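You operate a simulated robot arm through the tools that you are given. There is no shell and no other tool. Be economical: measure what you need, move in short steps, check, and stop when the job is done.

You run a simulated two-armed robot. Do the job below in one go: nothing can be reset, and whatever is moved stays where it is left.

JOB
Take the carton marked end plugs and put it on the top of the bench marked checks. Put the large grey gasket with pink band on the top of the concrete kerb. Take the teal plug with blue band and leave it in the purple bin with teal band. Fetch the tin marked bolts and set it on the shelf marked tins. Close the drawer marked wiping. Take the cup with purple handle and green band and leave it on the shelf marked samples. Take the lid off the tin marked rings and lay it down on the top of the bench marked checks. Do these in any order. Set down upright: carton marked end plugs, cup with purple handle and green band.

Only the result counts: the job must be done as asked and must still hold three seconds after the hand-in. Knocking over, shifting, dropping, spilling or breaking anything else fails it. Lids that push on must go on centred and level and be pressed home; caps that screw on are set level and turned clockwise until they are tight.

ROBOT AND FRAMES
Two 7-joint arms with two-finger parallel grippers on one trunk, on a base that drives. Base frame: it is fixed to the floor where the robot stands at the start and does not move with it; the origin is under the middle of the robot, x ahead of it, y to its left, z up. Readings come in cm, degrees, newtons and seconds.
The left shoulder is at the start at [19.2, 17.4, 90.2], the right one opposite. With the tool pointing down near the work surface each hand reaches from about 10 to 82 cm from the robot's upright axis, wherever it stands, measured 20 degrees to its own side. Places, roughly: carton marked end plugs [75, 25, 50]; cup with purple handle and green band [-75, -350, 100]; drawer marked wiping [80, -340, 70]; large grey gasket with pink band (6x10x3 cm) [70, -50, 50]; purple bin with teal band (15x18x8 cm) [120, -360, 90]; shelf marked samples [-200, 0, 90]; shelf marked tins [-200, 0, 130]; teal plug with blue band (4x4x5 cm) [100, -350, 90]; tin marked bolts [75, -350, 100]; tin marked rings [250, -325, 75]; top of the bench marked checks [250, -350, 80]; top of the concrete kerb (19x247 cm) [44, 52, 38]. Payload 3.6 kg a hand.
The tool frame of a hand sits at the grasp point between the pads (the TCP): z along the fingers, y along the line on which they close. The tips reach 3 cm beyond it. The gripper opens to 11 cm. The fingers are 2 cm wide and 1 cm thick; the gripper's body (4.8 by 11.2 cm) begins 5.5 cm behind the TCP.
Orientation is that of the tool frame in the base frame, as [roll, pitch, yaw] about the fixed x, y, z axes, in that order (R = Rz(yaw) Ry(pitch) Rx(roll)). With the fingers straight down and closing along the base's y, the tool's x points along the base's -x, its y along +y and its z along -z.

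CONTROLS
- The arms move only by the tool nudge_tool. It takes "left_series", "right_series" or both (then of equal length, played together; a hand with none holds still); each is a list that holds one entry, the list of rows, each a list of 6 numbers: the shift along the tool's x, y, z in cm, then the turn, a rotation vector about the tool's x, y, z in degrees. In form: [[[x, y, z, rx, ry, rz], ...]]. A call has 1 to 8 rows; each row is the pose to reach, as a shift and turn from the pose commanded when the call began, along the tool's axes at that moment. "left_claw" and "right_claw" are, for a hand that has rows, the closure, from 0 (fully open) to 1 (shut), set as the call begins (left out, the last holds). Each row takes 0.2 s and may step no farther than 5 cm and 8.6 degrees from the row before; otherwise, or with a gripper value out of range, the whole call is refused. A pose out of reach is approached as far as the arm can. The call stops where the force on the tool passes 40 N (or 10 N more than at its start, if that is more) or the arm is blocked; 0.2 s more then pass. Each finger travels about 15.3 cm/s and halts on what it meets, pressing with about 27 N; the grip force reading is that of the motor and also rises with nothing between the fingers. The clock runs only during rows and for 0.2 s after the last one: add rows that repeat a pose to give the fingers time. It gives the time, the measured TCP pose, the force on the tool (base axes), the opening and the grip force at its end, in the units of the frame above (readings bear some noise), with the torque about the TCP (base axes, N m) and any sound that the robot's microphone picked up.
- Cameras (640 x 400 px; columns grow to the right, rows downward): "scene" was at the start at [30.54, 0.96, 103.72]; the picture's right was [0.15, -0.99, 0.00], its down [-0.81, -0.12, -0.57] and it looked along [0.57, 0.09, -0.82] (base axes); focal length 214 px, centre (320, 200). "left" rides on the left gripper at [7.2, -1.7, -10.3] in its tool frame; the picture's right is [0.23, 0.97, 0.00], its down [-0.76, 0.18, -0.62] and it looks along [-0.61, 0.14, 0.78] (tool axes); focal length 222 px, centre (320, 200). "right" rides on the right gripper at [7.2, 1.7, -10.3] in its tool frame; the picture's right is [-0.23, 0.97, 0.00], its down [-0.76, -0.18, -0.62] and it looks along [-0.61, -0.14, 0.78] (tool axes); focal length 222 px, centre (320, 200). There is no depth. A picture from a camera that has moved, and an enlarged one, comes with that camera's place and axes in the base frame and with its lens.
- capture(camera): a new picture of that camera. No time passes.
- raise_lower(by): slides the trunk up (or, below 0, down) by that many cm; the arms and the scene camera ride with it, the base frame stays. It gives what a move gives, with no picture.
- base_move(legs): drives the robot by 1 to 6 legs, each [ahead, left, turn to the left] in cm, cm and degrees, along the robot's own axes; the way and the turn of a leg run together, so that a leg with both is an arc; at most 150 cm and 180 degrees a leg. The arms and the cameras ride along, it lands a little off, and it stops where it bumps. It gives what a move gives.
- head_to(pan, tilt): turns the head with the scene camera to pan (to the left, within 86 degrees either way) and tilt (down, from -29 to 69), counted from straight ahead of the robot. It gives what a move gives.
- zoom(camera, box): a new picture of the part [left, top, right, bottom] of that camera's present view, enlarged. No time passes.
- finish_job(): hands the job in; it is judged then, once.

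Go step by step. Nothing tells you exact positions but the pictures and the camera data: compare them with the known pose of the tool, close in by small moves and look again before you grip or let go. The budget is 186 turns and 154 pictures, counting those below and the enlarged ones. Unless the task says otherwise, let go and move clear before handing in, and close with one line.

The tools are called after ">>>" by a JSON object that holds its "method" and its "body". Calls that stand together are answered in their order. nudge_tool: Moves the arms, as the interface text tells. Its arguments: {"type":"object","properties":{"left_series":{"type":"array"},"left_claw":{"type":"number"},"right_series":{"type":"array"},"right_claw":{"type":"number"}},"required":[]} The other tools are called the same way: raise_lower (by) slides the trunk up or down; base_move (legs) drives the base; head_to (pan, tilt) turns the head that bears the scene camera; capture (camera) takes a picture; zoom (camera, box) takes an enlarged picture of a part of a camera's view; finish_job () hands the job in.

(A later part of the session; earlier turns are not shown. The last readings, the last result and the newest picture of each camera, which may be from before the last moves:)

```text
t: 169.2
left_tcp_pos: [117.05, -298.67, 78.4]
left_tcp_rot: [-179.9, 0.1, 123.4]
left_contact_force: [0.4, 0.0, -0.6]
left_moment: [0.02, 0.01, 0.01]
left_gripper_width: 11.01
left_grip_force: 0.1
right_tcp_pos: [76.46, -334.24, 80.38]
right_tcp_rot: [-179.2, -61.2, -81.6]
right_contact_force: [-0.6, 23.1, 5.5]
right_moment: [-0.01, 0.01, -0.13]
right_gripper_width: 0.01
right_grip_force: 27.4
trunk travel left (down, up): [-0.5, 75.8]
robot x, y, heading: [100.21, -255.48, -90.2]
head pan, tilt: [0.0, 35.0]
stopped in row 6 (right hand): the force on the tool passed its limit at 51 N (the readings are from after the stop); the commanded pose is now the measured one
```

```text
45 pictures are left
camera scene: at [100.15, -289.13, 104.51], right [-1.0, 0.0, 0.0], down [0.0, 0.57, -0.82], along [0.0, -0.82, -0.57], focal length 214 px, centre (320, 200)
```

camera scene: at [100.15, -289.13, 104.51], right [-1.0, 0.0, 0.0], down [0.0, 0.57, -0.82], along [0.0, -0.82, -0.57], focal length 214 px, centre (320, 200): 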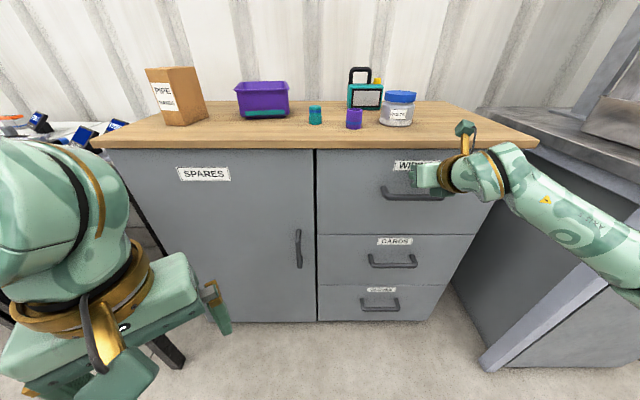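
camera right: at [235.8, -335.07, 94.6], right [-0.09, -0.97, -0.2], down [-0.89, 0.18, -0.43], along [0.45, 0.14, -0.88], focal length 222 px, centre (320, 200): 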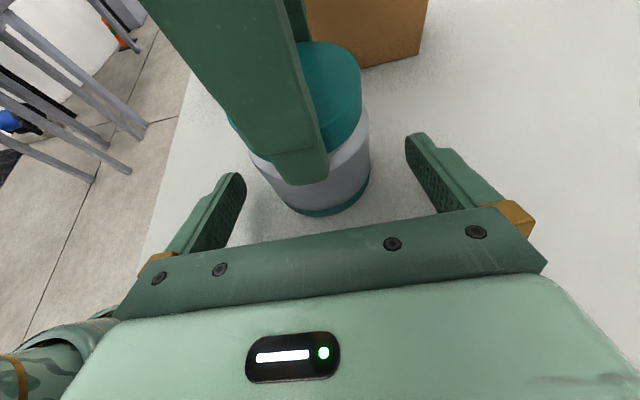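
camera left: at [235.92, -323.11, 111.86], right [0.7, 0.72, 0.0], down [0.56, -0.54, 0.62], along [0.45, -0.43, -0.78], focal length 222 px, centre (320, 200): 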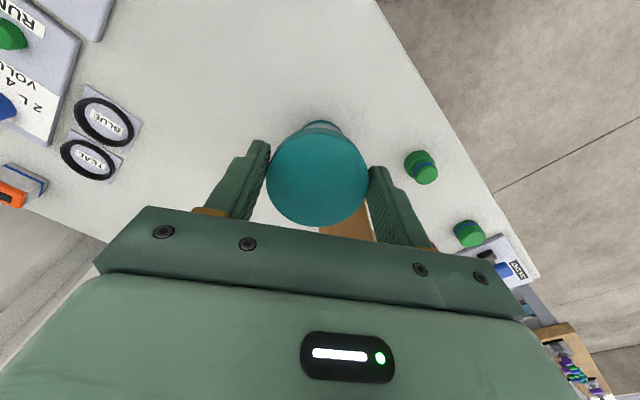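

WIPING is closed flush. Backing off, raising the trunk, and pulling the right hand back before going for the teal plug with the left hand.

>>> {"method": "base_move", "body": {"legs": [[-22, 0, 0]]}}

>>> {"method": "raise_lower", "body": {"by": 33}}

>>> {"method": "nudge_tool", "body": {"right_series": [[[-1.9, 0, -3.5, 0, 0, 0], [-3.8, 0, -7, 0, 0, 0], [-5.7, 0, -10.5, 0, 0, 0], [-7.6, 0, -14, 0, 0, 0]]], "right_claw": 0}}

>>> {"method": "head_to", "body": {"pan": 10, "tilt": 50}}

```text
t: 170.9
left_tcp_pos: [117.06, -276.69, 78.19]
left_tcp_rot: [180.0, 0.0, 123.5]
left_contact_force: [0.4, -0.2, -0.4]
left_moment: [-0.01, -0.01, 0.01]
left_gripper_width: 10.99
left_grip_force: 0.0
right_tcp_pos: [76.64, -312.52, 80.15]
right_tcp_rot: [-179.1, -61.0, -81.4]
right_contact_force: [-0.3, 0.3, 0.7]
right_moment: [0.02, 0.02, -0.02]
right_gripper_width: 0.0
right_grip_force: 26.9
trunk travel left (down, up): [-0.5, 75.8]
robot x, y, heading: [99.98, -234.07, -89.9]
head pan, tilt: [0.0, 35.0]
```

```text
t: 174.1
left_tcp_pos: [117.12, -276.86, 111.21]
left_tcp_rot: [-180.0, 0.0, 123.6]
left_contact_force: [-0.8, -0.3, 0.4]
left_moment: [-0.02, 0.01, 0.01]
left_gripper_width: 10.99
left_grip_force: 0.1
right_tcp_pos: [76.68, -312.72, 112.93]
right_tcp_rot: [-179.2, -61.0, -81.5]
right_contact_force: [0.2, 0.1, -1.3]
right_moment: [0.0, -0.01, 0.0]
right_gripper_width: 0.03
right_grip_force: 26.9
trunk travel left (down, up): [-33.5, 42.8]
robot x, y, heading: [100.04, -233.83, -89.8]
head pan, tilt: [0.0, 35.0]
```

```text
t: 175.1
left_tcp_pos: [117.05, -276.73, 111.25]
left_tcp_rot: [-180.0, 0.1, 123.6]
left_contact_force: [0.9, -0.1, 0.1]
left_moment: [-0.01, 0.01, 0.01]
left_gripper_width: 10.98
left_grip_force: 0.0
right_tcp_pos: [74.15, -296.48, 113.29]
right_tcp_rot: [-179.3, -61.1, -81.4]
right_contact_force: [0.5, 0.4, 0.0]
right_moment: [0.0, -0.02, -0.01]
right_gripper_width: 10.99
right_grip_force: 0.1
trunk travel left (down, up): [-33.5, 42.8]
robot x, y, heading: [99.97, -233.5, -89.6]
head pan, tilt: [0.0, 35.0]
```

```text
t: 175.9
left_tcp_pos: [117.18, -276.81, 111.24]
left_tcp_rot: [180.0, 0.1, 123.7]
left_contact_force: [-0.7, -0.1, -0.1]
left_moment: [0.02, -0.01, 0.0]
left_gripper_width: 10.97
left_grip_force: 0.1
right_tcp_pos: [74.3, -296.6, 113.22]
right_tcp_rot: [-179.2, -61.0, -81.4]
right_contact_force: [0.2, -0.6, -0.4]
right_moment: [-0.03, 0.01, 0.02]
right_gripper_width: 10.99
right_grip_force: 0.0
trunk travel left (down, up): [-33.5, 42.8]
robot x, y, heading: [100.2, -233.75, -89.8]
head pan, tilt: [10.0, 50.0]
```

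Driving to the cabinet so that the left hand comes over the plug.

>>> {"method": "base_move", "body": {"legs": [[0, -12, 0], [66, 0, 0]]}}

>>> {"method": "capture", "body": {"camera": "left"}}

>>> {"method": "capture", "body": {"camera": "scene"}}

```text
t: 180.4
left_tcp_pos: [106.93, -343.04, 111.17]
left_tcp_rot: [180.0, 0.1, 124.6]
left_contact_force: [1.0, -0.3, -0.1]
left_moment: [0.03, -0.01, 0.03]
left_gripper_width: 11.0
left_grip_force: 0.3
right_tcp_pos: [64.38, -363.64, 113.13]
right_tcp_rot: [-179.2, -61.0, -80.5]
right_contact_force: [-0.3, -0.1, -0.7]
right_moment: [-0.01, 0.01, -0.02]
right_gripper_width: 11.01
right_grip_force: 0.1
trunk travel left (down, up): [-33.5, 42.8]
robot x, y, heading: [89.29, -300.91, -88.9]
head pan, tilt: [10.0, 50.0]
```

```text
44 pictures are left
camera left: at [101.49, -338.0, 121.53], right [0.67, 0.74, 0.0], down [0.58, -0.53, 0.62], along [0.46, -0.42, -0.78], focal length 222 px, centre (320, 200)
```

left: 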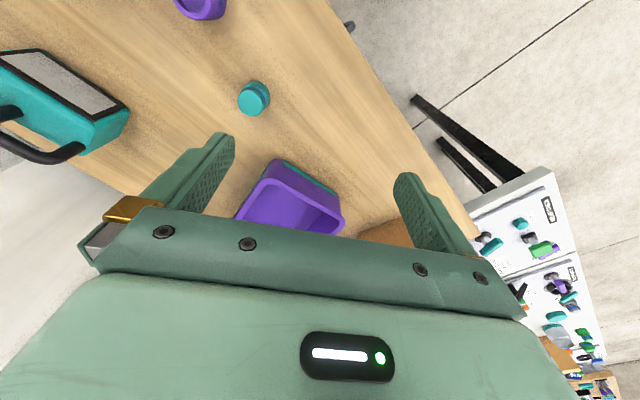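

```text
43 pictures are left
camera scene: at [90.78, -314.73, 136.99], right [-0.98, -0.19, 0.0], down [-0.15, 0.75, -0.64], along [0.12, -0.63, -0.77], focal length 214 px, centre (320, 200)
```

scene: 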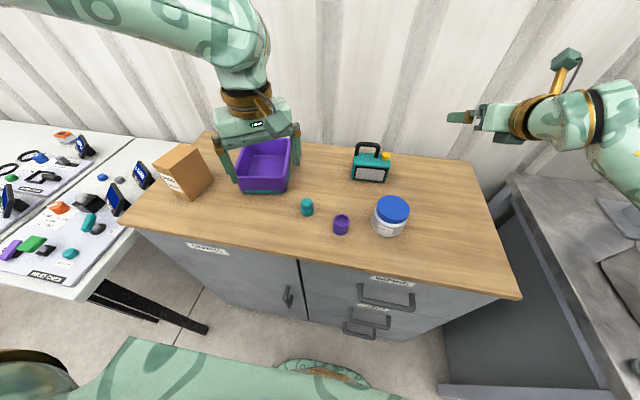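

Plug at about [101, -348.6]; bin centre about [117, -360]. Moving the left hand above the plug with a partly closed gripper.

>>> {"method": "nudge_tool", "body": {"left_series": [[[-0.4, -2.7, 0, 0, 0, 0], [-0.8, -5.4, 0, 0, 0, 0], [-1.26, -8.04, 0, 0, 0, 0], [-1.26, -8.04, 4, 0, 0, 0], [-1.26, -8.04, 8, 0, 0, 0], [-1.26, -8.04, 12, 0, 0, 0]]], "left_claw": 0.25}}

>>> {"method": "capture", "body": {"camera": "left"}}

```text
t: 181.8
left_tcp_pos: [104.82, -346.29, 100.9]
left_tcp_rot: [-180.0, 0.1, 124.4]
left_contact_force: [-0.2, 0.2, 0.1]
left_moment: [0.02, 0.01, 0.0]
left_gripper_width: 8.24
left_grip_force: 0.0
left hand out of reach, approached as far as the arm can: row 2, 3, 4, 5, 6
right_tcp_pos: [64.3, -363.65, 113.28]
right_tcp_rot: [-179.3, -61.0, -80.5]
right_contact_force: [0.4, 0.6, -0.3]
right_moment: [-0.01, 0.01, 0.0]
right_gripper_width: 10.99
right_grip_force: 0.0
trunk travel left (down, up): [-33.5, 42.8]
robot x, y, heading: [89.09, -300.43, -88.8]
head pan, tilt: [10.0, 50.0]
```

```text
42 pictures are left
camera left: at [99.51, -341.15, 111.2], right [0.67, 0.74, 0.0], down [0.58, -0.53, 0.62], along [0.46, -0.42, -0.78], focal length 222 px, centre (320, 200)
```

left: 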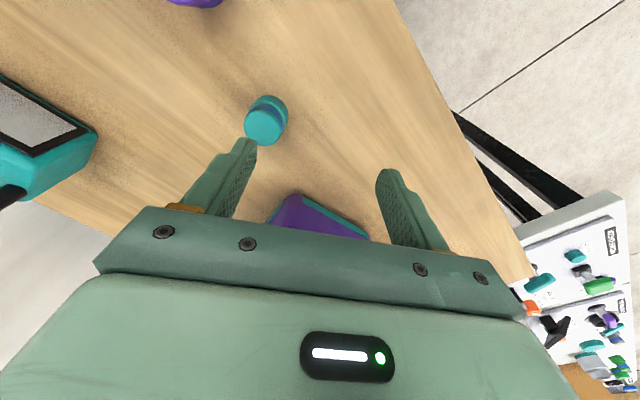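

Reach inboard is limited; shifting the base right 7 and ahead 4 cm.

>>> {"method": "base_move", "body": {"legs": [[4, -7, 0]]}}

>>> {"method": "capture", "body": {"camera": "left"}}

```text
t: 182.9
left_tcp_pos: [98.05, -350.5, 100.92]
left_tcp_rot: [-180.0, 0.0, 124.6]
left_contact_force: [-0.4, -0.3, -0.7]
left_moment: [-0.02, -0.04, 0.02]
left_gripper_width: 8.25
left_grip_force: 0.1
right_tcp_pos: [57.37, -367.83, 113.14]
right_tcp_rot: [-179.1, -60.9, -80.7]
right_contact_force: [0.4, 0.6, -0.1]
right_moment: [-0.02, 0.0, 0.03]
right_gripper_width: 10.99
right_grip_force: 0.1
trunk travel left (down, up): [-33.5, 42.8]
robot x, y, heading: [82.3, -304.62, -88.9]
head pan, tilt: [10.0, 50.0]
```

```text
41 pictures are left
camera left: at [92.62, -345.34, 111.21], right [0.67, 0.74, 0.0], down [0.58, -0.53, 0.62], along [0.46, -0.42, -0.78], focal length 222 px, centre (320, 200)
```

left: 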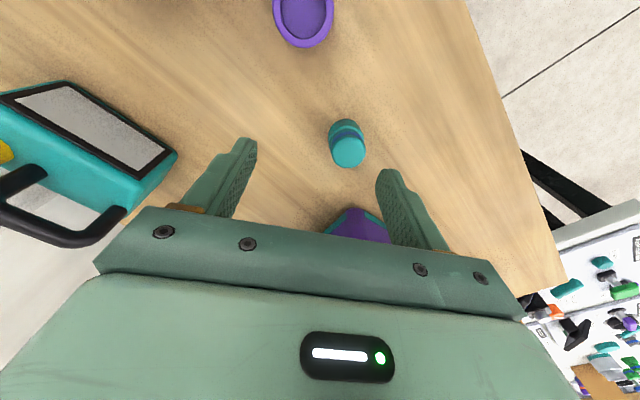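

Plug centre at about [100.4, -349.2]. Adjusting and lowering around it.

>>> {"method": "nudge_tool", "body": {"left_series": [[[-0.3, 2.7, 0, 0, 0, 0], [-0.3, 2.7, 2.5, 0, 0, 0], [-0.3, 2.7, 5, 0, 0, 0], [-0.3, 2.7, 7, 0, 0, 0], [-0.3, 2.7, 8.2, 0, 0, 0]]]}}

>>> {"method": "capture", "body": {"camera": "left"}}

```text
t: 184.1
left_tcp_pos: [101.34, -348.74, 93.22]
left_tcp_rot: [-179.8, 0.0, 124.6]
left_contact_force: [0.7, 0.0, -0.1]
left_moment: [0.02, -0.01, 0.03]
left_gripper_width: 8.25
left_grip_force: 0.0
left hand out of reach, approached as far as the arm can: row 4, 5
right_tcp_pos: [57.71, -367.7, 113.24]
right_tcp_rot: [-179.3, -61.0, -80.4]
right_contact_force: [-0.3, 0.0, 0.0]
right_moment: [0.01, 0.02, 0.0]
right_gripper_width: 11.0
right_grip_force: 0.1
trunk travel left (down, up): [-33.5, 42.8]
robot x, y, heading: [82.6, -304.49, -88.8]
head pan, tilt: [10.0, 50.0]
```

```text
40 pictures are left
camera left: at [96.0, -343.58, 103.51], right [0.67, 0.74, 0.0], down [0.58, -0.52, 0.62], along [0.46, -0.42, -0.78], focal length 222 px, centre (320, 200)
```

left: 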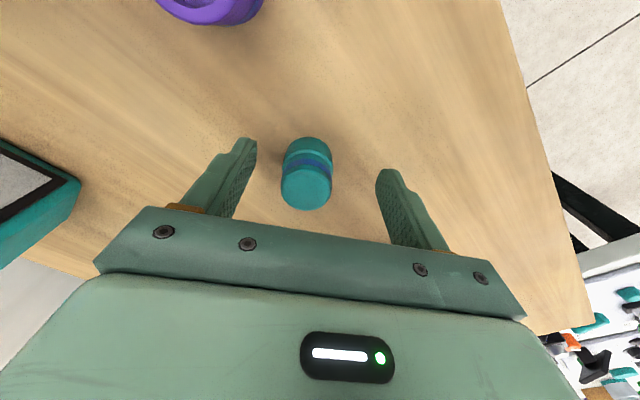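

Plug sits between the fingers. Closing and lifting.

>>> {"method": "nudge_tool", "body": {"left_series": [[[0, -0.3, 0, 0, 0, 0], [0, -0.3, 0, 0, 0, 0], [0, -0.3, 0, 0, 0, 0], [0, -0.3, -3, 0, 0, 0], [0, -0.3, -7, 0, 0, 0], [0, 0, -11, 0, 0, 0], [0, 0, -15, 0, 0, 0]]], "left_claw": 1}}

>>> {"method": "capture", "body": {"camera": "left"}}

```text
t: 185.7
left_tcp_pos: [101.22, -348.63, 108.48]
left_tcp_rot: [-179.8, 0.0, 124.6]
left_contact_force: [-0.4, -0.1, -0.8]
left_moment: [0.01, -0.02, 0.02]
left_gripper_width: 3.06
left_grip_force: 27.6
right_tcp_pos: [57.49, -367.61, 113.31]
right_tcp_rot: [-179.2, -61.0, -80.4]
right_contact_force: [-0.1, 0.5, -0.5]
right_moment: [0.02, 0.0, 0.05]
right_gripper_width: 10.99
right_grip_force: 0.2
trunk travel left (down, up): [-33.5, 42.8]
robot x, y, heading: [82.29, -304.19, -88.9]
head pan, tilt: [10.0, 50.0]
```

```text
39 pictures are left
camera left: at [95.88, -343.41, 118.9], right [0.67, 0.74, 0.0], down [0.58, -0.53, 0.62], along [0.46, -0.42, -0.78], focal length 222 px, centre (320, 200)
```

left: 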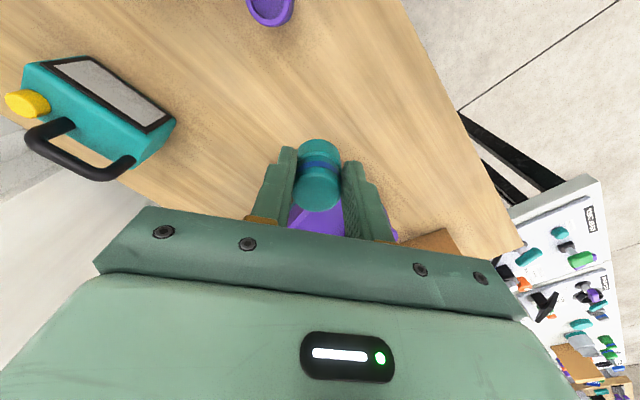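

Plug is held. Shifting the base left 13 and ahead 3 cm toward the bin, then reaching over it.

>>> {"method": "base_move", "body": {"legs": [[3, 13, 0]]}}

>>> {"method": "nudge_tool", "body": {"left_series": [[[-3, -1, 0, 0, 0, 0], [-6, -2, 0, 0, 0, 0], [-8, -2.2, 0, 0, 0, 0]]]}}

>>> {"method": "capture", "body": {"camera": "scene"}}

>>> {"method": "capture", "body": {"camera": "left"}}

```text
t: 187.0
left_tcp_pos: [114.28, -351.51, 108.45]
left_tcp_rot: [179.9, 0.0, 124.6]
left_contact_force: [1.0, 0.6, -0.6]
left_moment: [0.02, 0.03, 0.02]
left_gripper_width: 3.05
left_grip_force: 27.1
right_tcp_pos: [70.69, -370.52, 113.1]
right_tcp_rot: [-179.3, -61.0, -80.2]
right_contact_force: [0.0, -0.6, 0.1]
right_moment: [0.01, 0.02, -0.01]
right_gripper_width: 11.03
right_grip_force: 0.0
trunk travel left (down, up): [-33.5, 42.8]
robot x, y, heading: [95.61, -306.98, -88.8]
head pan, tilt: [10.0, 50.0]
```

```text
t: 187.8
left_tcp_pos: [116.99, -359.37, 108.55]
left_tcp_rot: [-180.0, 0.0, 124.6]
left_contact_force: [-1.1, -0.9, -0.5]
left_moment: [0.02, -0.01, 0.01]
left_gripper_width: 3.02
left_grip_force: 26.9
right_tcp_pos: [70.53, -370.44, 113.2]
right_tcp_rot: [-179.3, -60.9, -80.5]
right_contact_force: [0.0, 0.5, -0.3]
right_moment: [0.05, -0.03, 0.01]
right_gripper_width: 10.97
right_grip_force: 0.0
trunk travel left (down, up): [-33.5, 42.8]
robot x, y, heading: [95.53, -307.68, -89.1]
head pan, tilt: [10.0, 50.0]
```

```text
38 pictures are left
camera scene: at [96.95, -321.54, 137.0], right [-0.98, -0.19, 0.0], down [-0.15, 0.75, -0.64], along [0.12, -0.63, -0.77], focal length 214 px, centre (320, 200)
```

scene: 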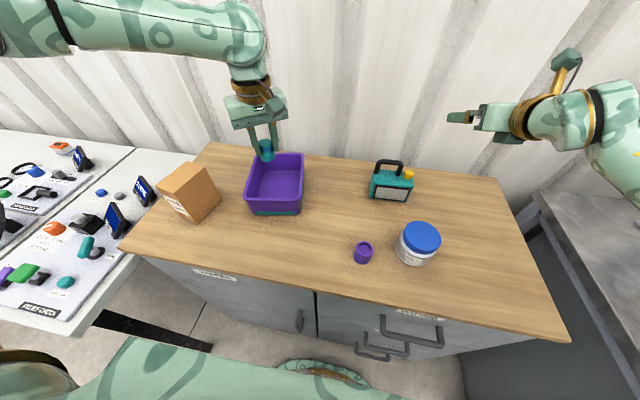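

```text
37 pictures are left
camera left: at [111.63, -354.16, 118.85], right [0.67, 0.74, 0.0], down [0.58, -0.53, 0.62], along [0.46, -0.42, -0.78], focal length 222 px, centre (320, 200)
```

left: 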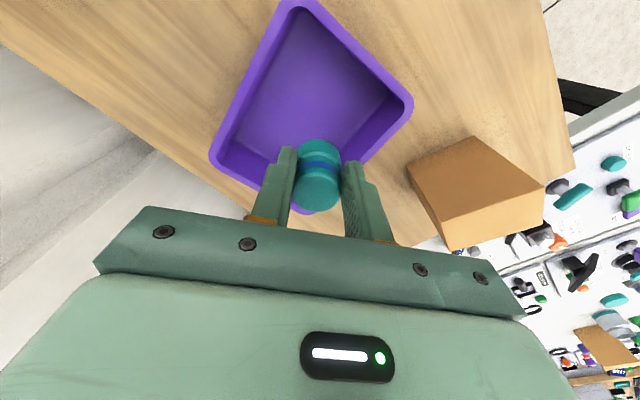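

Bin centre is about [117, -361]. Centring and lowering the plug into it.

>>> {"method": "nudge_tool", "body": {"left_series": [[[-1, -0.7, 2, 0, 0, 0], [-1, -0.7, 6, 0, 0, 0], [-1, -0.7, 9, 0, 0, 0]]]}}

>>> {"method": "capture", "body": {"camera": "left"}}

```text
t: 188.6
left_tcp_pos: [117.15, -360.04, 99.67]
left_tcp_rot: [-179.8, 0.1, 124.7]
left_contact_force: [0.0, -0.1, -0.6]
left_moment: [0.03, 0.01, 0.0]
left_gripper_width: 3.06
left_grip_force: 27.2
left hand out of reach, approached as far as the arm can: row 3
right_tcp_pos: [70.51, -370.45, 113.16]
right_tcp_rot: [-179.3, -61.0, -80.4]
right_contact_force: [0.1, 1.4, -0.7]
right_moment: [-0.02, -0.03, -0.01]
right_gripper_width: 11.02
right_grip_force: 0.0
trunk travel left (down, up): [-33.5, 42.8]
robot x, y, heading: [95.33, -307.39, -88.9]
head pan, tilt: [10.0, 50.0]
```

```text
36 pictures are left
camera left: at [111.8, -354.89, 109.95], right [0.67, 0.74, 0.0], down [0.58, -0.52, 0.62], along [0.46, -0.42, -0.78], focal length 222 px, centre (320, 200)
```

left: 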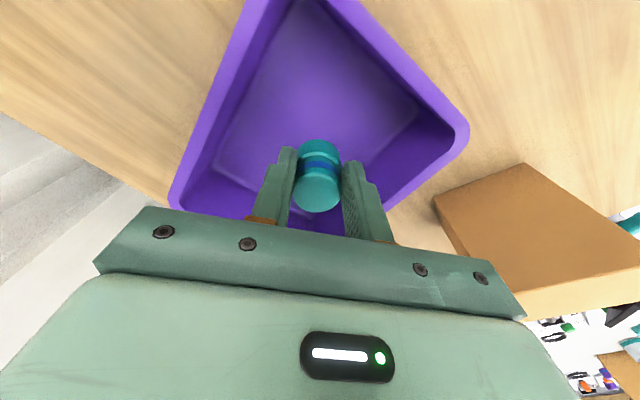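

Well inside the bin. Lowering with the trunk the last 4.5 cm, then opening partway and rising.

>>> {"method": "raise_lower", "body": {"by": -4.5}}

>>> {"method": "nudge_tool", "body": {"left_series": [[[0, 0, 0, 0, 0, 0], [0, 0, 0, 0, 0, 0], [0, 0, -3, 0, 0, 0], [0, 0, -7, 0, 0, 0], [0, 0, -11, 0, 0, 0], [2, 0, -15, 0, 0, 0]]], "left_claw": 0.5}}

>>> {"method": "capture", "body": {"camera": "left"}}

```text
t: 189.4
left_tcp_pos: [117.27, -359.99, 95.35]
left_tcp_rot: [-179.9, 0.2, 124.6]
left_contact_force: [0.3, 0.1, 0.1]
left_moment: [0.02, 0.01, 0.02]
left_gripper_width: 3.04
left_grip_force: 27.0
right_tcp_pos: [70.57, -370.41, 108.76]
right_tcp_rot: [-179.3, -61.0, -80.4]
right_contact_force: [-0.3, 0.2, 0.4]
right_moment: [0.06, 0.02, 0.03]
right_gripper_width: 11.0
right_grip_force: 0.1
trunk travel left (down, up): [-29.0, 47.3]
robot x, y, heading: [95.71, -307.33, -88.7]
head pan, tilt: [10.0, 50.0]
```

```text
t: 190.8
left_tcp_pos: [116.0, -358.09, 110.35]
left_tcp_rot: [-179.9, 0.1, 124.5]
left_contact_force: [-0.4, 0.3, 0.4]
left_moment: [-0.01, -0.03, 0.0]
left_gripper_width: 5.51
left_grip_force: 0.0
right_tcp_pos: [70.42, -370.3, 108.73]
right_tcp_rot: [-179.2, -61.1, -80.5]
right_contact_force: [-0.4, 0.1, 0.6]
right_moment: [0.0, 0.03, 0.02]
right_gripper_width: 11.01
right_grip_force: 0.2
trunk travel left (down, up): [-29.0, 47.3]
robot x, y, heading: [95.63, -307.56, -89.0]
head pan, tilt: [10.0, 50.0]
```

```text
35 pictures are left
camera left: at [110.72, -352.97, 120.56], right [0.67, 0.74, 0.0], down [0.58, -0.53, 0.62], along [0.46, -0.42, -0.78], focal length 222 px, centre (320, 200)
```

left: 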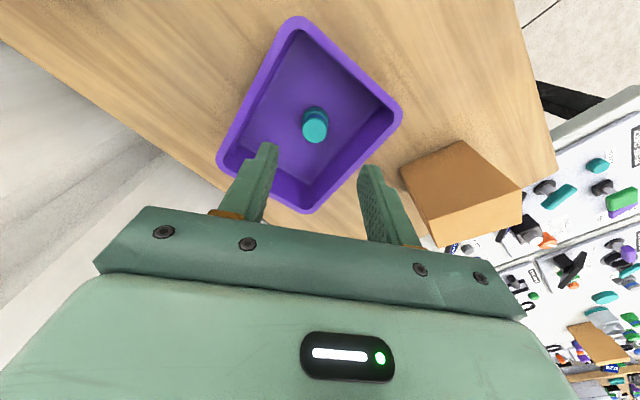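

The plug stands in the purple bin. Now the BOLTS tin: backing the base so the right hand can approach it from the front.

>>> {"method": "base_move", "body": {"legs": [[-34, 0, 0], [0, 7.5, 0]]}}

>>> {"method": "raise_lower", "body": {"by": -9.5}}

>>> {"method": "capture", "body": {"camera": "right"}}

```text
t: 193.7
left_tcp_pos: [123.41, -324.53, 110.07]
left_tcp_rot: [-179.8, 0.1, 124.8]
left_contact_force: [1.0, -0.2, 0.7]
left_moment: [0.01, 0.03, -0.01]
left_gripper_width: 5.53
left_grip_force: 0.0
right_tcp_pos: [77.95, -336.74, 108.72]
right_tcp_rot: [-179.4, -61.0, -80.2]
right_contact_force: [0.0, 0.4, -0.4]
right_moment: [0.04, 0.0, -0.07]
right_gripper_width: 11.0
right_grip_force: 0.1
trunk travel left (down, up): [-29.0, 47.3]
robot x, y, heading: [102.43, -273.67, -88.7]
head pan, tilt: [10.0, 50.0]
```

```text
t: 195.0
left_tcp_pos: [123.35, -324.48, 100.62]
left_tcp_rot: [-180.0, 0.1, 124.8]
left_contact_force: [-0.4, 0.5, 0.7]
left_moment: [0.03, 0.05, -0.02]
left_gripper_width: 5.5
left_grip_force: 0.1
right_tcp_pos: [77.66, -336.77, 99.31]
right_tcp_rot: [-179.1, -61.0, -80.1]
right_contact_force: [-0.3, -0.3, 0.4]
right_moment: [0.01, 0.05, 0.03]
right_gripper_width: 10.99
right_grip_force: 0.0
trunk travel left (down, up): [-19.5, 56.8]
robot x, y, heading: [102.26, -273.63, -88.5]
head pan, tilt: [10.0, 50.0]
```

```text
34 pictures are left
camera right: at [74.95, -331.6, 110.66], right [-0.98, -0.07, -0.2], down [0.01, 0.93, -0.36], along [0.22, -0.36, -0.91], focal length 222 px, centre (320, 200)
```

right: 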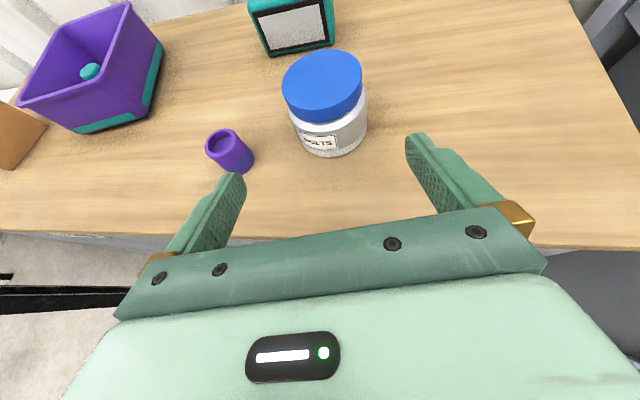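

Tin is in line ahead, sleeve about 2.5 cm clear of the left finger. Advancing along the finger direction, checking midway.

>>> {"method": "nudge_tool", "body": {"right_series": [[[0, 0, 3, 0, 0, 0], [0, 0, 6, 0, 0, 0], [0, 0, 8, 0, 0, 0]]], "right_claw": 0.08}}

>>> {"method": "capture", "body": {"camera": "right"}}

```text
t: 195.8
left_tcp_pos: [123.29, -324.61, 100.52]
left_tcp_rot: [179.9, 0.0, 124.9]
left_contact_force: [-0.2, -0.3, -0.9]
left_moment: [-0.01, -0.02, 0.0]
left_gripper_width: 5.53
left_grip_force: 0.0
right_tcp_pos: [78.73, -343.85, 95.39]
right_tcp_rot: [-179.1, -60.9, -80.2]
right_contact_force: [0.0, -0.6, 1.1]
right_moment: [0.02, 0.02, -0.02]
right_gripper_width: 10.13
right_grip_force: 0.0
trunk travel left (down, up): [-19.5, 56.8]
robot x, y, heading: [102.48, -273.84, -88.9]
head pan, tilt: [10.0, 50.0]
```

```text
33 pictures are left
camera right: at [76.13, -338.63, 106.75], right [-0.98, -0.07, -0.21], down [0.01, 0.93, -0.36], along [0.22, -0.36, -0.91], focal length 222 px, centre (320, 200)
```

right: 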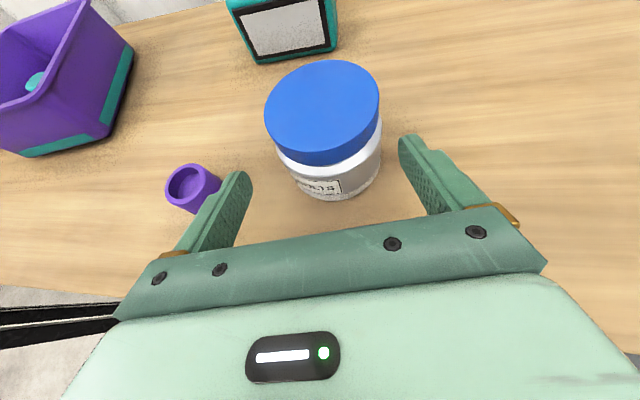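

Centred. Advancing the last 5 cm and closing.

>>> {"method": "nudge_tool", "body": {"right_series": [[[0, 0.2, 2.5, 0, 0, 0], [0, 0.3, 4.8, 0, 0, 0]]]}}

>>> {"method": "nudge_tool", "body": {"right_series": [[[0, 0, 0, 0, 0, 0], [0, 0, 0, 0, 0, 0], [0, 0, 0, 0, 0, 0]]], "right_claw": 1}}

>>> {"method": "capture", "body": {"camera": "right"}}

```text
t: 196.4
left_tcp_pos: [123.17, -324.5, 100.69]
left_tcp_rot: [-179.8, 0.0, 124.8]
left_contact_force: [1.0, -0.5, 0.3]
left_moment: [0.01, -0.03, 0.04]
left_gripper_width: 5.5
left_grip_force: 0.0
right_tcp_pos: [79.55, -348.05, 93.15]
right_tcp_rot: [-179.4, -60.9, -80.3]
right_contact_force: [0.6, -0.4, 0.6]
right_moment: [0.01, 0.0, -0.02]
right_gripper_width: 10.13
right_grip_force: 0.1
trunk travel left (down, up): [-19.5, 56.8]
robot x, y, heading: [102.28, -273.69, -88.7]
head pan, tilt: [10.0, 50.0]
```

```text
t: 197.2
left_tcp_pos: [123.39, -324.55, 100.57]
left_tcp_rot: [-180.0, -0.1, 124.8]
left_contact_force: [0.1, -0.3, -0.2]
left_moment: [0.02, -0.02, -0.03]
left_gripper_width: 5.48
left_grip_force: 0.0
right_tcp_pos: [79.57, -348.16, 93.35]
right_tcp_rot: [-179.2, -61.0, -80.1]
right_contact_force: [-0.3, 0.1, 0.2]
right_moment: [-0.01, 0.04, -0.02]
right_gripper_width: 7.7
right_grip_force: 26.9
trunk travel left (down, up): [-19.5, 56.8]
robot x, y, heading: [102.32, -273.72, -88.7]
head pan, tilt: [10.0, 50.0]
```

```text
32 pictures are left
camera right: at [76.85, -342.92, 104.52], right [-0.98, -0.07, -0.2], down [0.01, 0.93, -0.36], along [0.22, -0.36, -0.91], focal length 222 px, centre (320, 200)
```

right: 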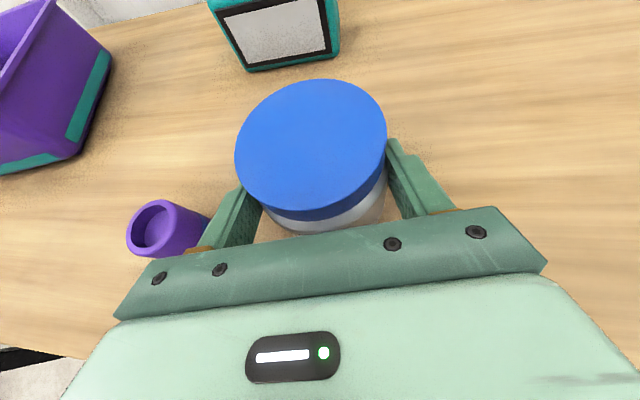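

Gripped at 7.7 cm. Lifting with the trunk.

>>> {"method": "raise_lower", "body": {"by": 3}}

>>> {"method": "raise_lower", "body": {"by": 17}}

>>> {"method": "capture", "body": {"camera": "right"}}

```text
t: 197.9
left_tcp_pos: [123.2, -324.69, 103.65]
left_tcp_rot: [-180.0, 0.0, 124.7]
left_contact_force: [0.1, -0.4, -0.5]
left_moment: [0.02, -0.02, 0.0]
left_gripper_width: 5.52
left_grip_force: 0.0
right_tcp_pos: [79.41, -347.9, 95.81]
right_tcp_rot: [-179.3, -60.9, -80.1]
right_contact_force: [-0.3, -0.6, -0.8]
right_moment: [0.01, -0.03, -0.04]
right_gripper_width: 7.73
right_grip_force: 27.0
trunk travel left (down, up): [-22.5, 53.8]
robot x, y, heading: [102.49, -273.92, -88.7]
head pan, tilt: [10.0, 50.0]
```

```text
t: 199.8
left_tcp_pos: [123.17, -324.55, 120.57]
left_tcp_rot: [-179.9, 0.0, 124.8]
left_contact_force: [0.2, -0.2, -0.4]
left_moment: [-0.01, 0.0, 0.0]
left_gripper_width: 5.5
left_grip_force: 0.0
right_tcp_pos: [79.58, -347.91, 112.94]
right_tcp_rot: [-179.2, -60.9, -80.2]
right_contact_force: [0.9, -0.9, -1.4]
right_moment: [0.02, 0.02, 0.0]
right_gripper_width: 7.74
right_grip_force: 27.3
trunk travel left (down, up): [-39.5, 36.8]
robot x, y, heading: [102.14, -273.38, -88.6]
head pan, tilt: [10.0, 50.0]
```

```text
31 pictures are left
camera right: at [76.71, -342.8, 124.28], right [-0.98, -0.07, -0.2], down [0.01, 0.93, -0.36], along [0.21, -0.36, -0.91], focal length 222 px, centre (320, 200)
```

right: 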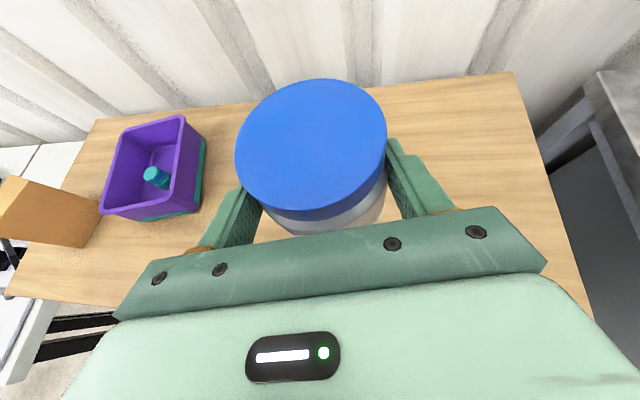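

The tin is held well. Backing away and strafing right along the measuring bench to find the cup.

>>> {"method": "base_move", "body": {"legs": [[-42, 0, -1.3], [0, -140, 0]]}}

>>> {"method": "head_to", "body": {"pan": -25, "tilt": 35}}

>>> {"method": "capture", "body": {"camera": "scene"}}

```text
t: 208.8
left_tcp_pos: [-15.92, -283.62, 120.71]
left_tcp_rot: [-180.0, 0.0, 122.9]
left_contact_force: [0.4, 0.1, 0.3]
left_moment: [-0.02, 0.01, 0.0]
left_gripper_width: 5.5
left_grip_force: 0.1
right_tcp_pos: [-60.42, -305.35, 112.93]
right_tcp_rot: [-179.2, -61.0, -82.2]
right_contact_force: [0.3, -0.9, -1.2]
right_moment: [0.02, -0.02, -0.02]
right_gripper_width: 7.72
right_grip_force: 27.2
trunk travel left (down, up): [-39.5, 36.8]
robot x, y, heading: [-35.32, -232.43, -90.5]
head pan, tilt: [10.0, 50.0]
```

```text
t: 209.8
left_tcp_pos: [-15.91, -283.53, 120.65]
left_tcp_rot: [-179.9, 0.0, 122.8]
left_contact_force: [-1.1, -0.4, 0.0]
left_moment: [0.01, 0.01, 0.0]
left_gripper_width: 5.5
left_grip_force: 0.0
right_tcp_pos: [-60.45, -305.34, 112.98]
right_tcp_rot: [-179.2, -61.0, -82.2]
right_contact_force: [0.0, 0.4, -0.1]
right_moment: [-0.01, -0.02, 0.0]
right_gripper_width: 7.69
right_grip_force: 27.1
trunk travel left (down, up): [-39.5, 36.8]
robot x, y, heading: [-35.16, -232.3, -90.6]
head pan, tilt: [-25.0, 35.0]
```

```text
30 pictures are left
camera scene: at [-38.94, -244.6, 145.24], right [-0.9, 0.43, 0.0], down [0.25, 0.52, -0.82], along [-0.35, -0.74, -0.57], focal length 214 px, centre (320, 200)
```

scene: 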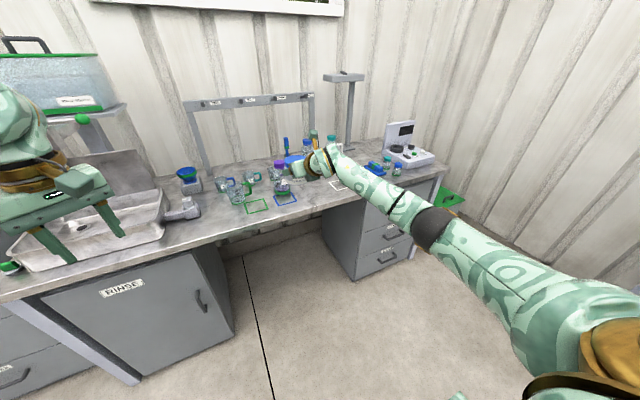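

>>> {"method": "zoom", "body": {"camera": "scene", "box": [165, 120, 325, 220]}}

```text
4.00 times, centred on (245, 170) of scene
camera zoom: at [-38.94, -244.6, 145.24], right [-0.9, 0.43, 0.0], down [0.25, 0.52, -0.82], along [-0.35, -0.74, -0.57], focal length 858 px, centre (620, 320)
```

zoom: 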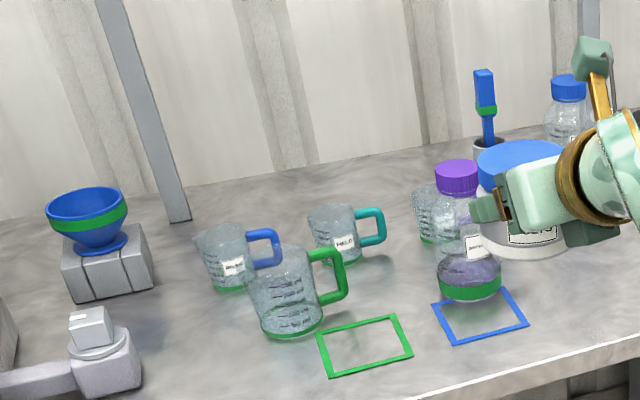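

Four cups; one with a green band is half hidden behind my tin hand, likely the purple-handled one. Strafing 35 cm further right to see.

>>> {"method": "base_move", "body": {"legs": [[0, -35, 0.5]]}}

>>> {"method": "head_to", "body": {"pan": 0, "tilt": 35}}

>>> {"method": "zoom", "body": {"camera": "scene", "box": [180, 100, 400, 240]}}

```text
t: 212.1
left_tcp_pos: [-50.1, -283.09, 120.7]
left_tcp_rot: [-179.8, 0.0, 123.8]
left_contact_force: [-0.5, -0.3, -0.3]
left_moment: [0.02, -0.01, 0.02]
left_gripper_width: 5.5
left_grip_force: 0.0
right_tcp_pos: [-94.39, -305.62, 113.06]
right_tcp_rot: [-179.2, -61.0, -81.4]
right_contact_force: [-0.6, 0.2, -0.6]
right_moment: [0.04, -0.01, -0.01]
right_gripper_width: 7.74
right_grip_force: 26.9
trunk travel left (down, up): [-39.5, 36.8]
robot x, y, heading: [-70.21, -231.46, -89.8]
head pan, tilt: [-25.0, 35.0]
```

```text
t: 213.0
left_tcp_pos: [-50.08, -283.21, 120.63]
left_tcp_rot: [-179.9, -0.1, 123.7]
left_contact_force: [0.6, -0.2, 0.0]
left_moment: [-0.01, -0.01, 0.01]
left_gripper_width: 5.51
left_grip_force: 0.1
right_tcp_pos: [-94.4, -305.67, 112.98]
right_tcp_rot: [-179.2, -61.0, -81.2]
right_contact_force: [0.1, -0.9, -0.6]
right_moment: [-0.01, -0.02, -0.03]
right_gripper_width: 7.7
right_grip_force: 27.0
trunk travel left (down, up): [-39.5, 36.8]
robot x, y, heading: [-69.88, -231.79, -89.8]
head pan, tilt: [0.0, 35.0]
```

```text
2.86 times, centred on (290, 170) of scene
camera zoom: at [-70.03, -245.33, 145.24], right [-1.0, 0.0, 0.0], down [0.0, 0.57, -0.82], along [0.0, -0.82, -0.57], focal length 613 px, centre (406, 286)
```

zoom: 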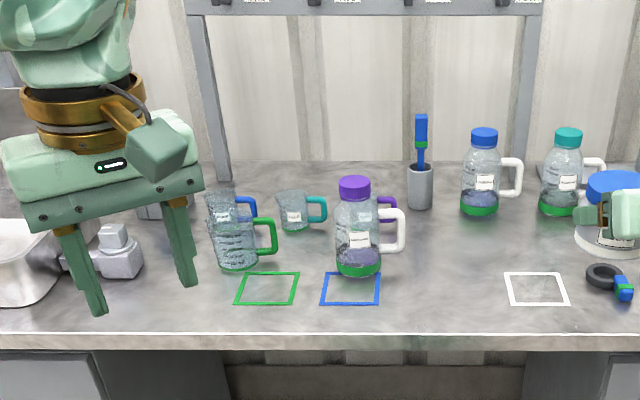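

The purple-handled cup stands behind the purple-capped bottle at about [-60, -343]; I'll take it from above with the left hand leaning, closing along y. First tucking the tin hand and turning the left hand in free space.

>>> {"method": "nudge_tool", "body": {"left_series": [[[0, 0, 0, 0, 0, -8], [0, 0, 0, 0, 0, -16], [0, 0, 0, 0, 0, -24], [0, 0, 0, 0, 0, -32], [0, 0, 0, 0, 0, -40], [0, 0, 0, 0, 0, -48], [0, 0, 0, 0, 0, -56]]], "right_series": [[[0.3, 0, -2, 0, 0, 0], [0.6, 0, -4, 0, 0, 0], [0.8, 0, -6, 0, 0, 0], [1, 0, -8, 0, 0, 0], [1.2, 0, -10, 0, 0, 0], [1.4, 0, -12, 0, 0, 0], [1.67, 0, -13.5, 0, 0, 0]]], "left_claw": 0.1}}

>>> {"method": "nudge_tool", "body": {"left_series": [[[0, 0, 0, 0, 7.5, 0], [0, 0, 0, 0, 15, 0], [0, 0, 0, 0, 22.5, 0], [0, 0, 0, 0, 30, 0]]]}}

```text
t: 214.6
left_tcp_pos: [-50.11, -283.06, 120.65]
left_tcp_rot: [-179.9, 0.0, 179.9]
left_contact_force: [0.3, 0.5, -0.6]
left_moment: [-0.03, -0.04, 0.01]
left_gripper_width: 9.9
left_grip_force: 0.1
right_tcp_pos: [-96.14, -294.53, 120.96]
right_tcp_rot: [-179.3, -60.9, -81.4]
right_contact_force: [0.4, 0.3, -1.2]
right_moment: [0.02, 0.0, -0.01]
right_gripper_width: 7.72
right_grip_force: 27.2
trunk travel left (down, up): [-39.5, 36.8]
robot x, y, heading: [-70.36, -232.2, -90.0]
head pan, tilt: [0.0, 35.0]
```

```text
t: 215.6
left_tcp_pos: [-49.91, -282.98, 120.62]
left_tcp_rot: [-179.9, -30.2, 179.5]
left_contact_force: [-0.4, -0.4, 0.3]
left_moment: [0.0, 0.02, 0.05]
left_gripper_width: 9.89
left_grip_force: 0.1
right_tcp_pos: [-95.99, -294.78, 121.03]
right_tcp_rot: [-179.3, -61.0, -81.3]
right_contact_force: [0.5, 0.4, -0.6]
right_moment: [0.03, 0.06, -0.02]
right_gripper_width: 7.74
right_grip_force: 26.7
trunk travel left (down, up): [-39.5, 36.8]
robot x, y, heading: [-70.06, -231.87, -90.0]
head pan, tilt: [0.0, 35.0]
```

Driving in so that the left hand comes near the cup, at safe height.

>>> {"method": "base_move", "body": {"legs": [[0, 6, 0], [55, 0, 0]]}}

>>> {"method": "head_to", "body": {"pan": 0, "tilt": 48}}

>>> {"method": "capture", "body": {"camera": "scene"}}

>>> {"method": "capture", "body": {"camera": "left"}}

```text
t: 219.3
left_tcp_pos: [-43.19, -337.67, 120.58]
left_tcp_rot: [-179.9, -30.1, -179.9]
left_contact_force: [0.1, -0.6, 0.6]
left_moment: [0.03, -0.02, 0.03]
left_gripper_width: 9.93
left_grip_force: 0.0
right_tcp_pos: [-89.22, -349.67, 120.93]
right_tcp_rot: [-179.3, -61.0, -80.9]
right_contact_force: [-0.6, -0.3, -1.3]
right_moment: [0.03, 0.01, 0.02]
right_gripper_width: 7.72
right_grip_force: 27.0
trunk travel left (down, up): [-39.5, 36.8]
robot x, y, heading: [-63.97, -286.27, -89.3]
head pan, tilt: [0.0, 35.0]
```

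```text
t: 220.1
left_tcp_pos: [-43.17, -337.78, 120.65]
left_tcp_rot: [-179.9, -30.1, 180.0]
left_contact_force: [0.0, 0.3, 1.2]
left_moment: [-0.02, 0.0, 0.0]
left_gripper_width: 9.89
left_grip_force: 0.1
right_tcp_pos: [-89.08, -349.64, 120.91]
right_tcp_rot: [-179.2, -61.0, -80.9]
right_contact_force: [-0.5, -0.5, -1.6]
right_moment: [0.01, 0.01, 0.0]
right_gripper_width: 7.73
right_grip_force: 27.1
trunk travel left (down, up): [-39.5, 36.8]
robot x, y, heading: [-63.84, -286.56, -89.4]
head pan, tilt: [0.0, 48.0]
```

```text
27 pictures are left
camera scene: at [-63.47, -299.11, 143.35], right [-1.0, -0.01, 0.0], down [-0.01, 0.74, -0.67], along [0.01, -0.67, -0.74], focal length 214 px, centre (320, 200)
```

scene: 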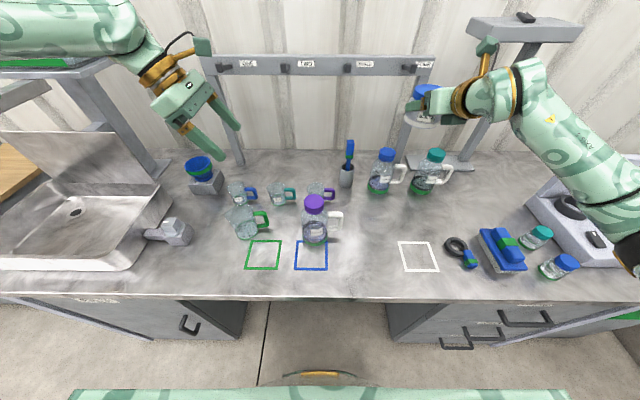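

```text
26 pictures are left
camera left: at [-44.15, -339.14, 133.21], right [-0.2, 0.97, 0.11], down [0.97, 0.18, 0.16], along [0.13, 0.14, -0.98], focal length 222 px, centre (320, 200)
```

left: 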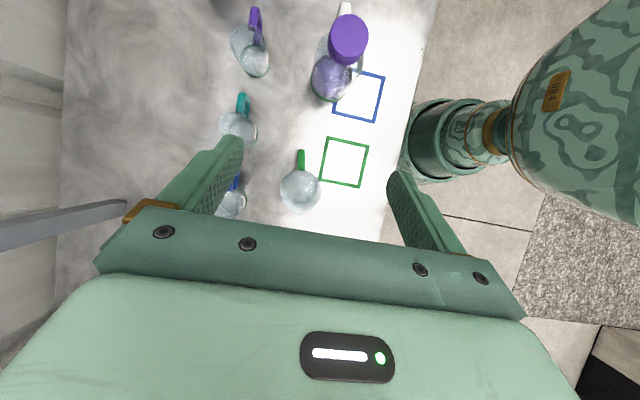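

From above: cup centre about [-60.8, -349.3], handle toward -x; bottle well in front of it. Moving the left hand to 15 cm back along its finger axis.

>>> {"method": "nudge_tool", "body": {"left_series": [[[0.6, -2.9, 2, 0, 0, 0], [1.2, -5.8, 5, 0, 0, 0], [1.8, -8.6, 8, 0, 0, 0], [2.5, -11.5, 11, 0, 0, 0], [2.5, -11.5, 14.85, 0, 0, 0]]]}}

>>> {"method": "capture", "body": {"camera": "left"}}

```text
t: 221.3
left_tcp_pos: [-46.93, -341.97, 111.74]
left_tcp_rot: [-179.8, -30.1, -179.9]
left_contact_force: [0.0, -0.9, -0.7]
left_moment: [0.02, 0.01, -0.01]
left_gripper_width: 9.85
left_grip_force: 0.0
left hand out of reach, approached as far as the arm can: row 2, 3, 4, 5
right_tcp_pos: [-89.15, -349.62, 121.08]
right_tcp_rot: [-179.2, -61.0, -80.9]
right_contact_force: [0.5, 0.7, -0.4]
right_moment: [-0.01, 0.0, -0.03]
right_gripper_width: 7.72
right_grip_force: 27.1
trunk travel left (down, up): [-39.5, 36.8]
robot x, y, heading: [-63.5, -286.5, -89.4]
head pan, tilt: [0.0, 48.0]
```

```text
25 pictures are left
camera left: at [-47.99, -343.39, 124.34], right [-0.2, 0.97, 0.11], down [0.97, 0.18, 0.16], along [0.13, 0.14, -0.98], focal length 222 px, centre (320, 200)
```

left: 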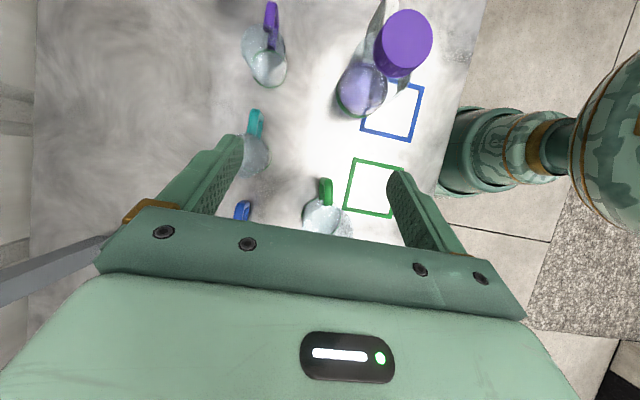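

Forward reach is limited in this pose. I'll turn the hand ~48° to point more forward, and shift the base ahead 4 and right 6 cm.

>>> {"method": "nudge_tool", "body": {"left_series": [[[0, 0, 0, 4, 0, -6.93], [0, 0, 0, 8, 0, -13.9], [0, 0, 0, 12, 0, -20.8], [0, 0, 0, 16, 0, -27.7], [0, 0, 0, 20, 0, -34.6], [0, 0, 0, 24, 0, -41.6]]]}}

>>> {"method": "base_move", "body": {"legs": [[4, -6, 0]]}}

```text
t: 222.7
left_tcp_pos: [-42.21, -341.99, 111.54]
left_tcp_rot: [179.1, -30.7, -132.0]
left_contact_force: [0.1, 0.0, 0.3]
left_moment: [-0.03, 0.0, 0.01]
left_gripper_width: 9.92
left_grip_force: 0.1
left hand out of reach, approached as far as the arm can: row 5, 6
right_tcp_pos: [-89.14, -349.45, 121.01]
right_tcp_rot: [-179.4, -60.9, -80.8]
right_contact_force: [0.5, 0.6, -0.1]
right_moment: [0.0, 0.03, 0.01]
right_gripper_width: 7.71
right_grip_force: 27.3
trunk travel left (down, up): [-39.5, 36.8]
robot x, y, heading: [-63.95, -286.35, -89.5]
head pan, tilt: [0.0, 48.0]
```

```text
t: 223.7
left_tcp_pos: [-48.34, -346.27, 111.63]
left_tcp_rot: [179.1, -30.4, -132.3]
left_contact_force: [-0.8, -0.2, -0.5]
left_moment: [-0.01, 0.01, 0.02]
left_gripper_width: 9.93
left_grip_force: 0.1
right_tcp_pos: [-95.27, -353.65, 120.85]
right_tcp_rot: [-179.2, -60.9, -81.1]
right_contact_force: [-1.1, 0.1, -1.0]
right_moment: [0.02, -0.02, 0.04]
right_gripper_width: 7.74
right_grip_force: 27.0
trunk travel left (down, up): [-39.5, 36.8]
robot x, y, heading: [-69.8, -290.2, -89.4]
head pan, tilt: [0.0, 48.0]
```

Moving to the pre-approach line for the cup.

>>> {"method": "nudge_tool", "body": {"left_series": [[[0.3, 3.6, 2, 0, 0, 0], [0.7, 7.3, 4.4, 0, 0, 0]]]}}

>>> {"method": "capture", "body": {"camera": "left"}}

```text
t: 224.3
left_tcp_pos: [-48.76, -344.54, 109.49]
left_tcp_rot: [178.6, -30.9, -132.5]
left_contact_force: [0.4, -0.3, -0.3]
left_moment: [-0.01, 0.01, 0.01]
left_gripper_width: 9.92
left_grip_force: 0.1
left hand out of reach, approached as far as the arm can: row 1, 2
right_tcp_pos: [-95.21, -353.63, 120.93]
right_tcp_rot: [-179.3, -60.9, -81.1]
right_contact_force: [0.5, -0.4, -1.4]
right_moment: [0.04, -0.02, 0.02]
right_gripper_width: 7.71
right_grip_force: 26.9
trunk travel left (down, up): [-39.5, 36.8]
robot x, y, heading: [-69.55, -290.61, -89.3]
head pan, tilt: [0.0, 48.0]
```

```text
24 pictures are left
camera left: at [-47.84, -346.36, 121.95], right [-0.84, 0.52, 0.14], down [0.54, 0.83, 0.15], along [-0.04, 0.2, -0.98], focal length 222 px, centre (320, 200)
```

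left: 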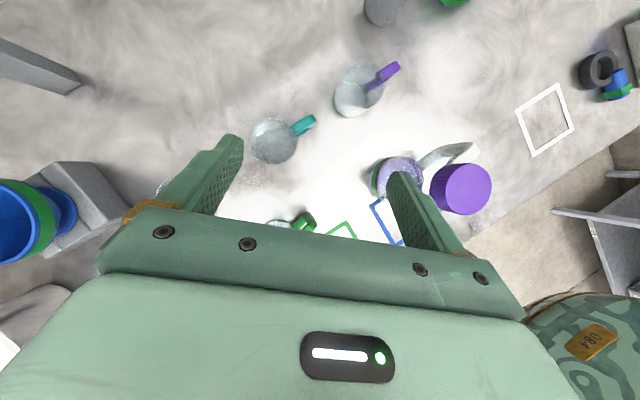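

Inboard reach is again the limit; shifting the base 8 cm to the right (tin hand has room there).

>>> {"method": "base_move", "body": {"legs": [[0, -8.5, 0]]}}

>>> {"method": "capture", "body": {"camera": "left"}}

```text
t: 225.4
left_tcp_pos: [-57.47, -344.61, 109.42]
left_tcp_rot: [178.6, -30.8, -132.6]
left_contact_force: [0.1, 0.1, 0.4]
left_moment: [-0.01, -0.04, 0.0]
left_gripper_width: 9.89
left_grip_force: 0.0
right_tcp_pos: [-104.01, -353.47, 121.07]
right_tcp_rot: [-179.1, -61.0, -81.2]
right_contact_force: [-0.5, -0.2, -1.0]
right_moment: [0.02, -0.01, 0.01]
right_gripper_width: 7.71
right_grip_force: 26.9
trunk travel left (down, up): [-39.5, 36.8]
robot x, y, heading: [-78.29, -290.53, -89.4]
head pan, tilt: [0.0, 48.0]
```

```text
23 pictures are left
camera left: at [-56.56, -346.43, 121.99], right [-0.84, 0.53, 0.14], down [0.54, 0.83, 0.15], along [-0.04, 0.2, -0.98], focal length 222 px, centre (320, 200)
```

left: 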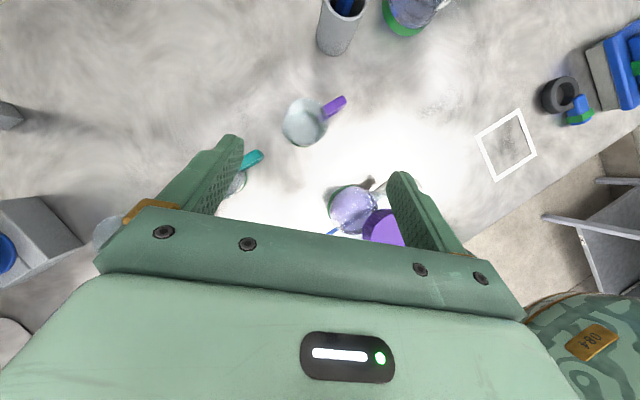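

Cup rim centred near [-61, -350]. Moving along the approach line, stopping short to check.

>>> {"method": "nudge_tool", "body": {"left_series": [[[-1.2, -0.5, 3, 0, 0, 0], [-2.3, -0.9, 6, 0, 0, 0], [-2.3, -0.9, 9, 0, 0, 0]]]}}

>>> {"method": "capture", "body": {"camera": "left"}}

```text
t: 226.2
left_tcp_pos: [-57.72, -347.85, 101.38]
left_tcp_rot: [178.0, -31.2, -132.7]
left_contact_force: [-0.6, 1.0, -0.5]
left_moment: [0.0, 0.03, 0.0]
left_gripper_width: 9.88
left_grip_force: 0.0
left hand out of reach, approached as far as the arm can: row 2, 3
right_tcp_pos: [-103.83, -353.81, 120.9]
right_tcp_rot: [-179.3, -60.9, -81.1]
right_contact_force: [0.1, 0.0, -1.3]
right_moment: [0.0, 0.01, 0.01]
right_gripper_width: 7.71
right_grip_force: 26.8
trunk travel left (down, up): [-39.5, 36.8]
robot x, y, heading: [-78.47, -290.71, -89.5]
head pan, tilt: [0.0, 48.0]
```

```text
22 pictures are left
camera left: at [-56.62, -349.78, 113.93], right [-0.84, 0.53, 0.15], down [0.55, 0.82, 0.14], along [-0.04, 0.2, -0.98], focal length 222 px, centre (320, 200)
```

left: 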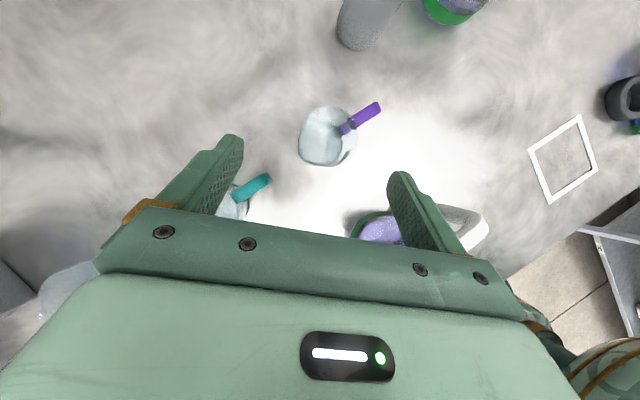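

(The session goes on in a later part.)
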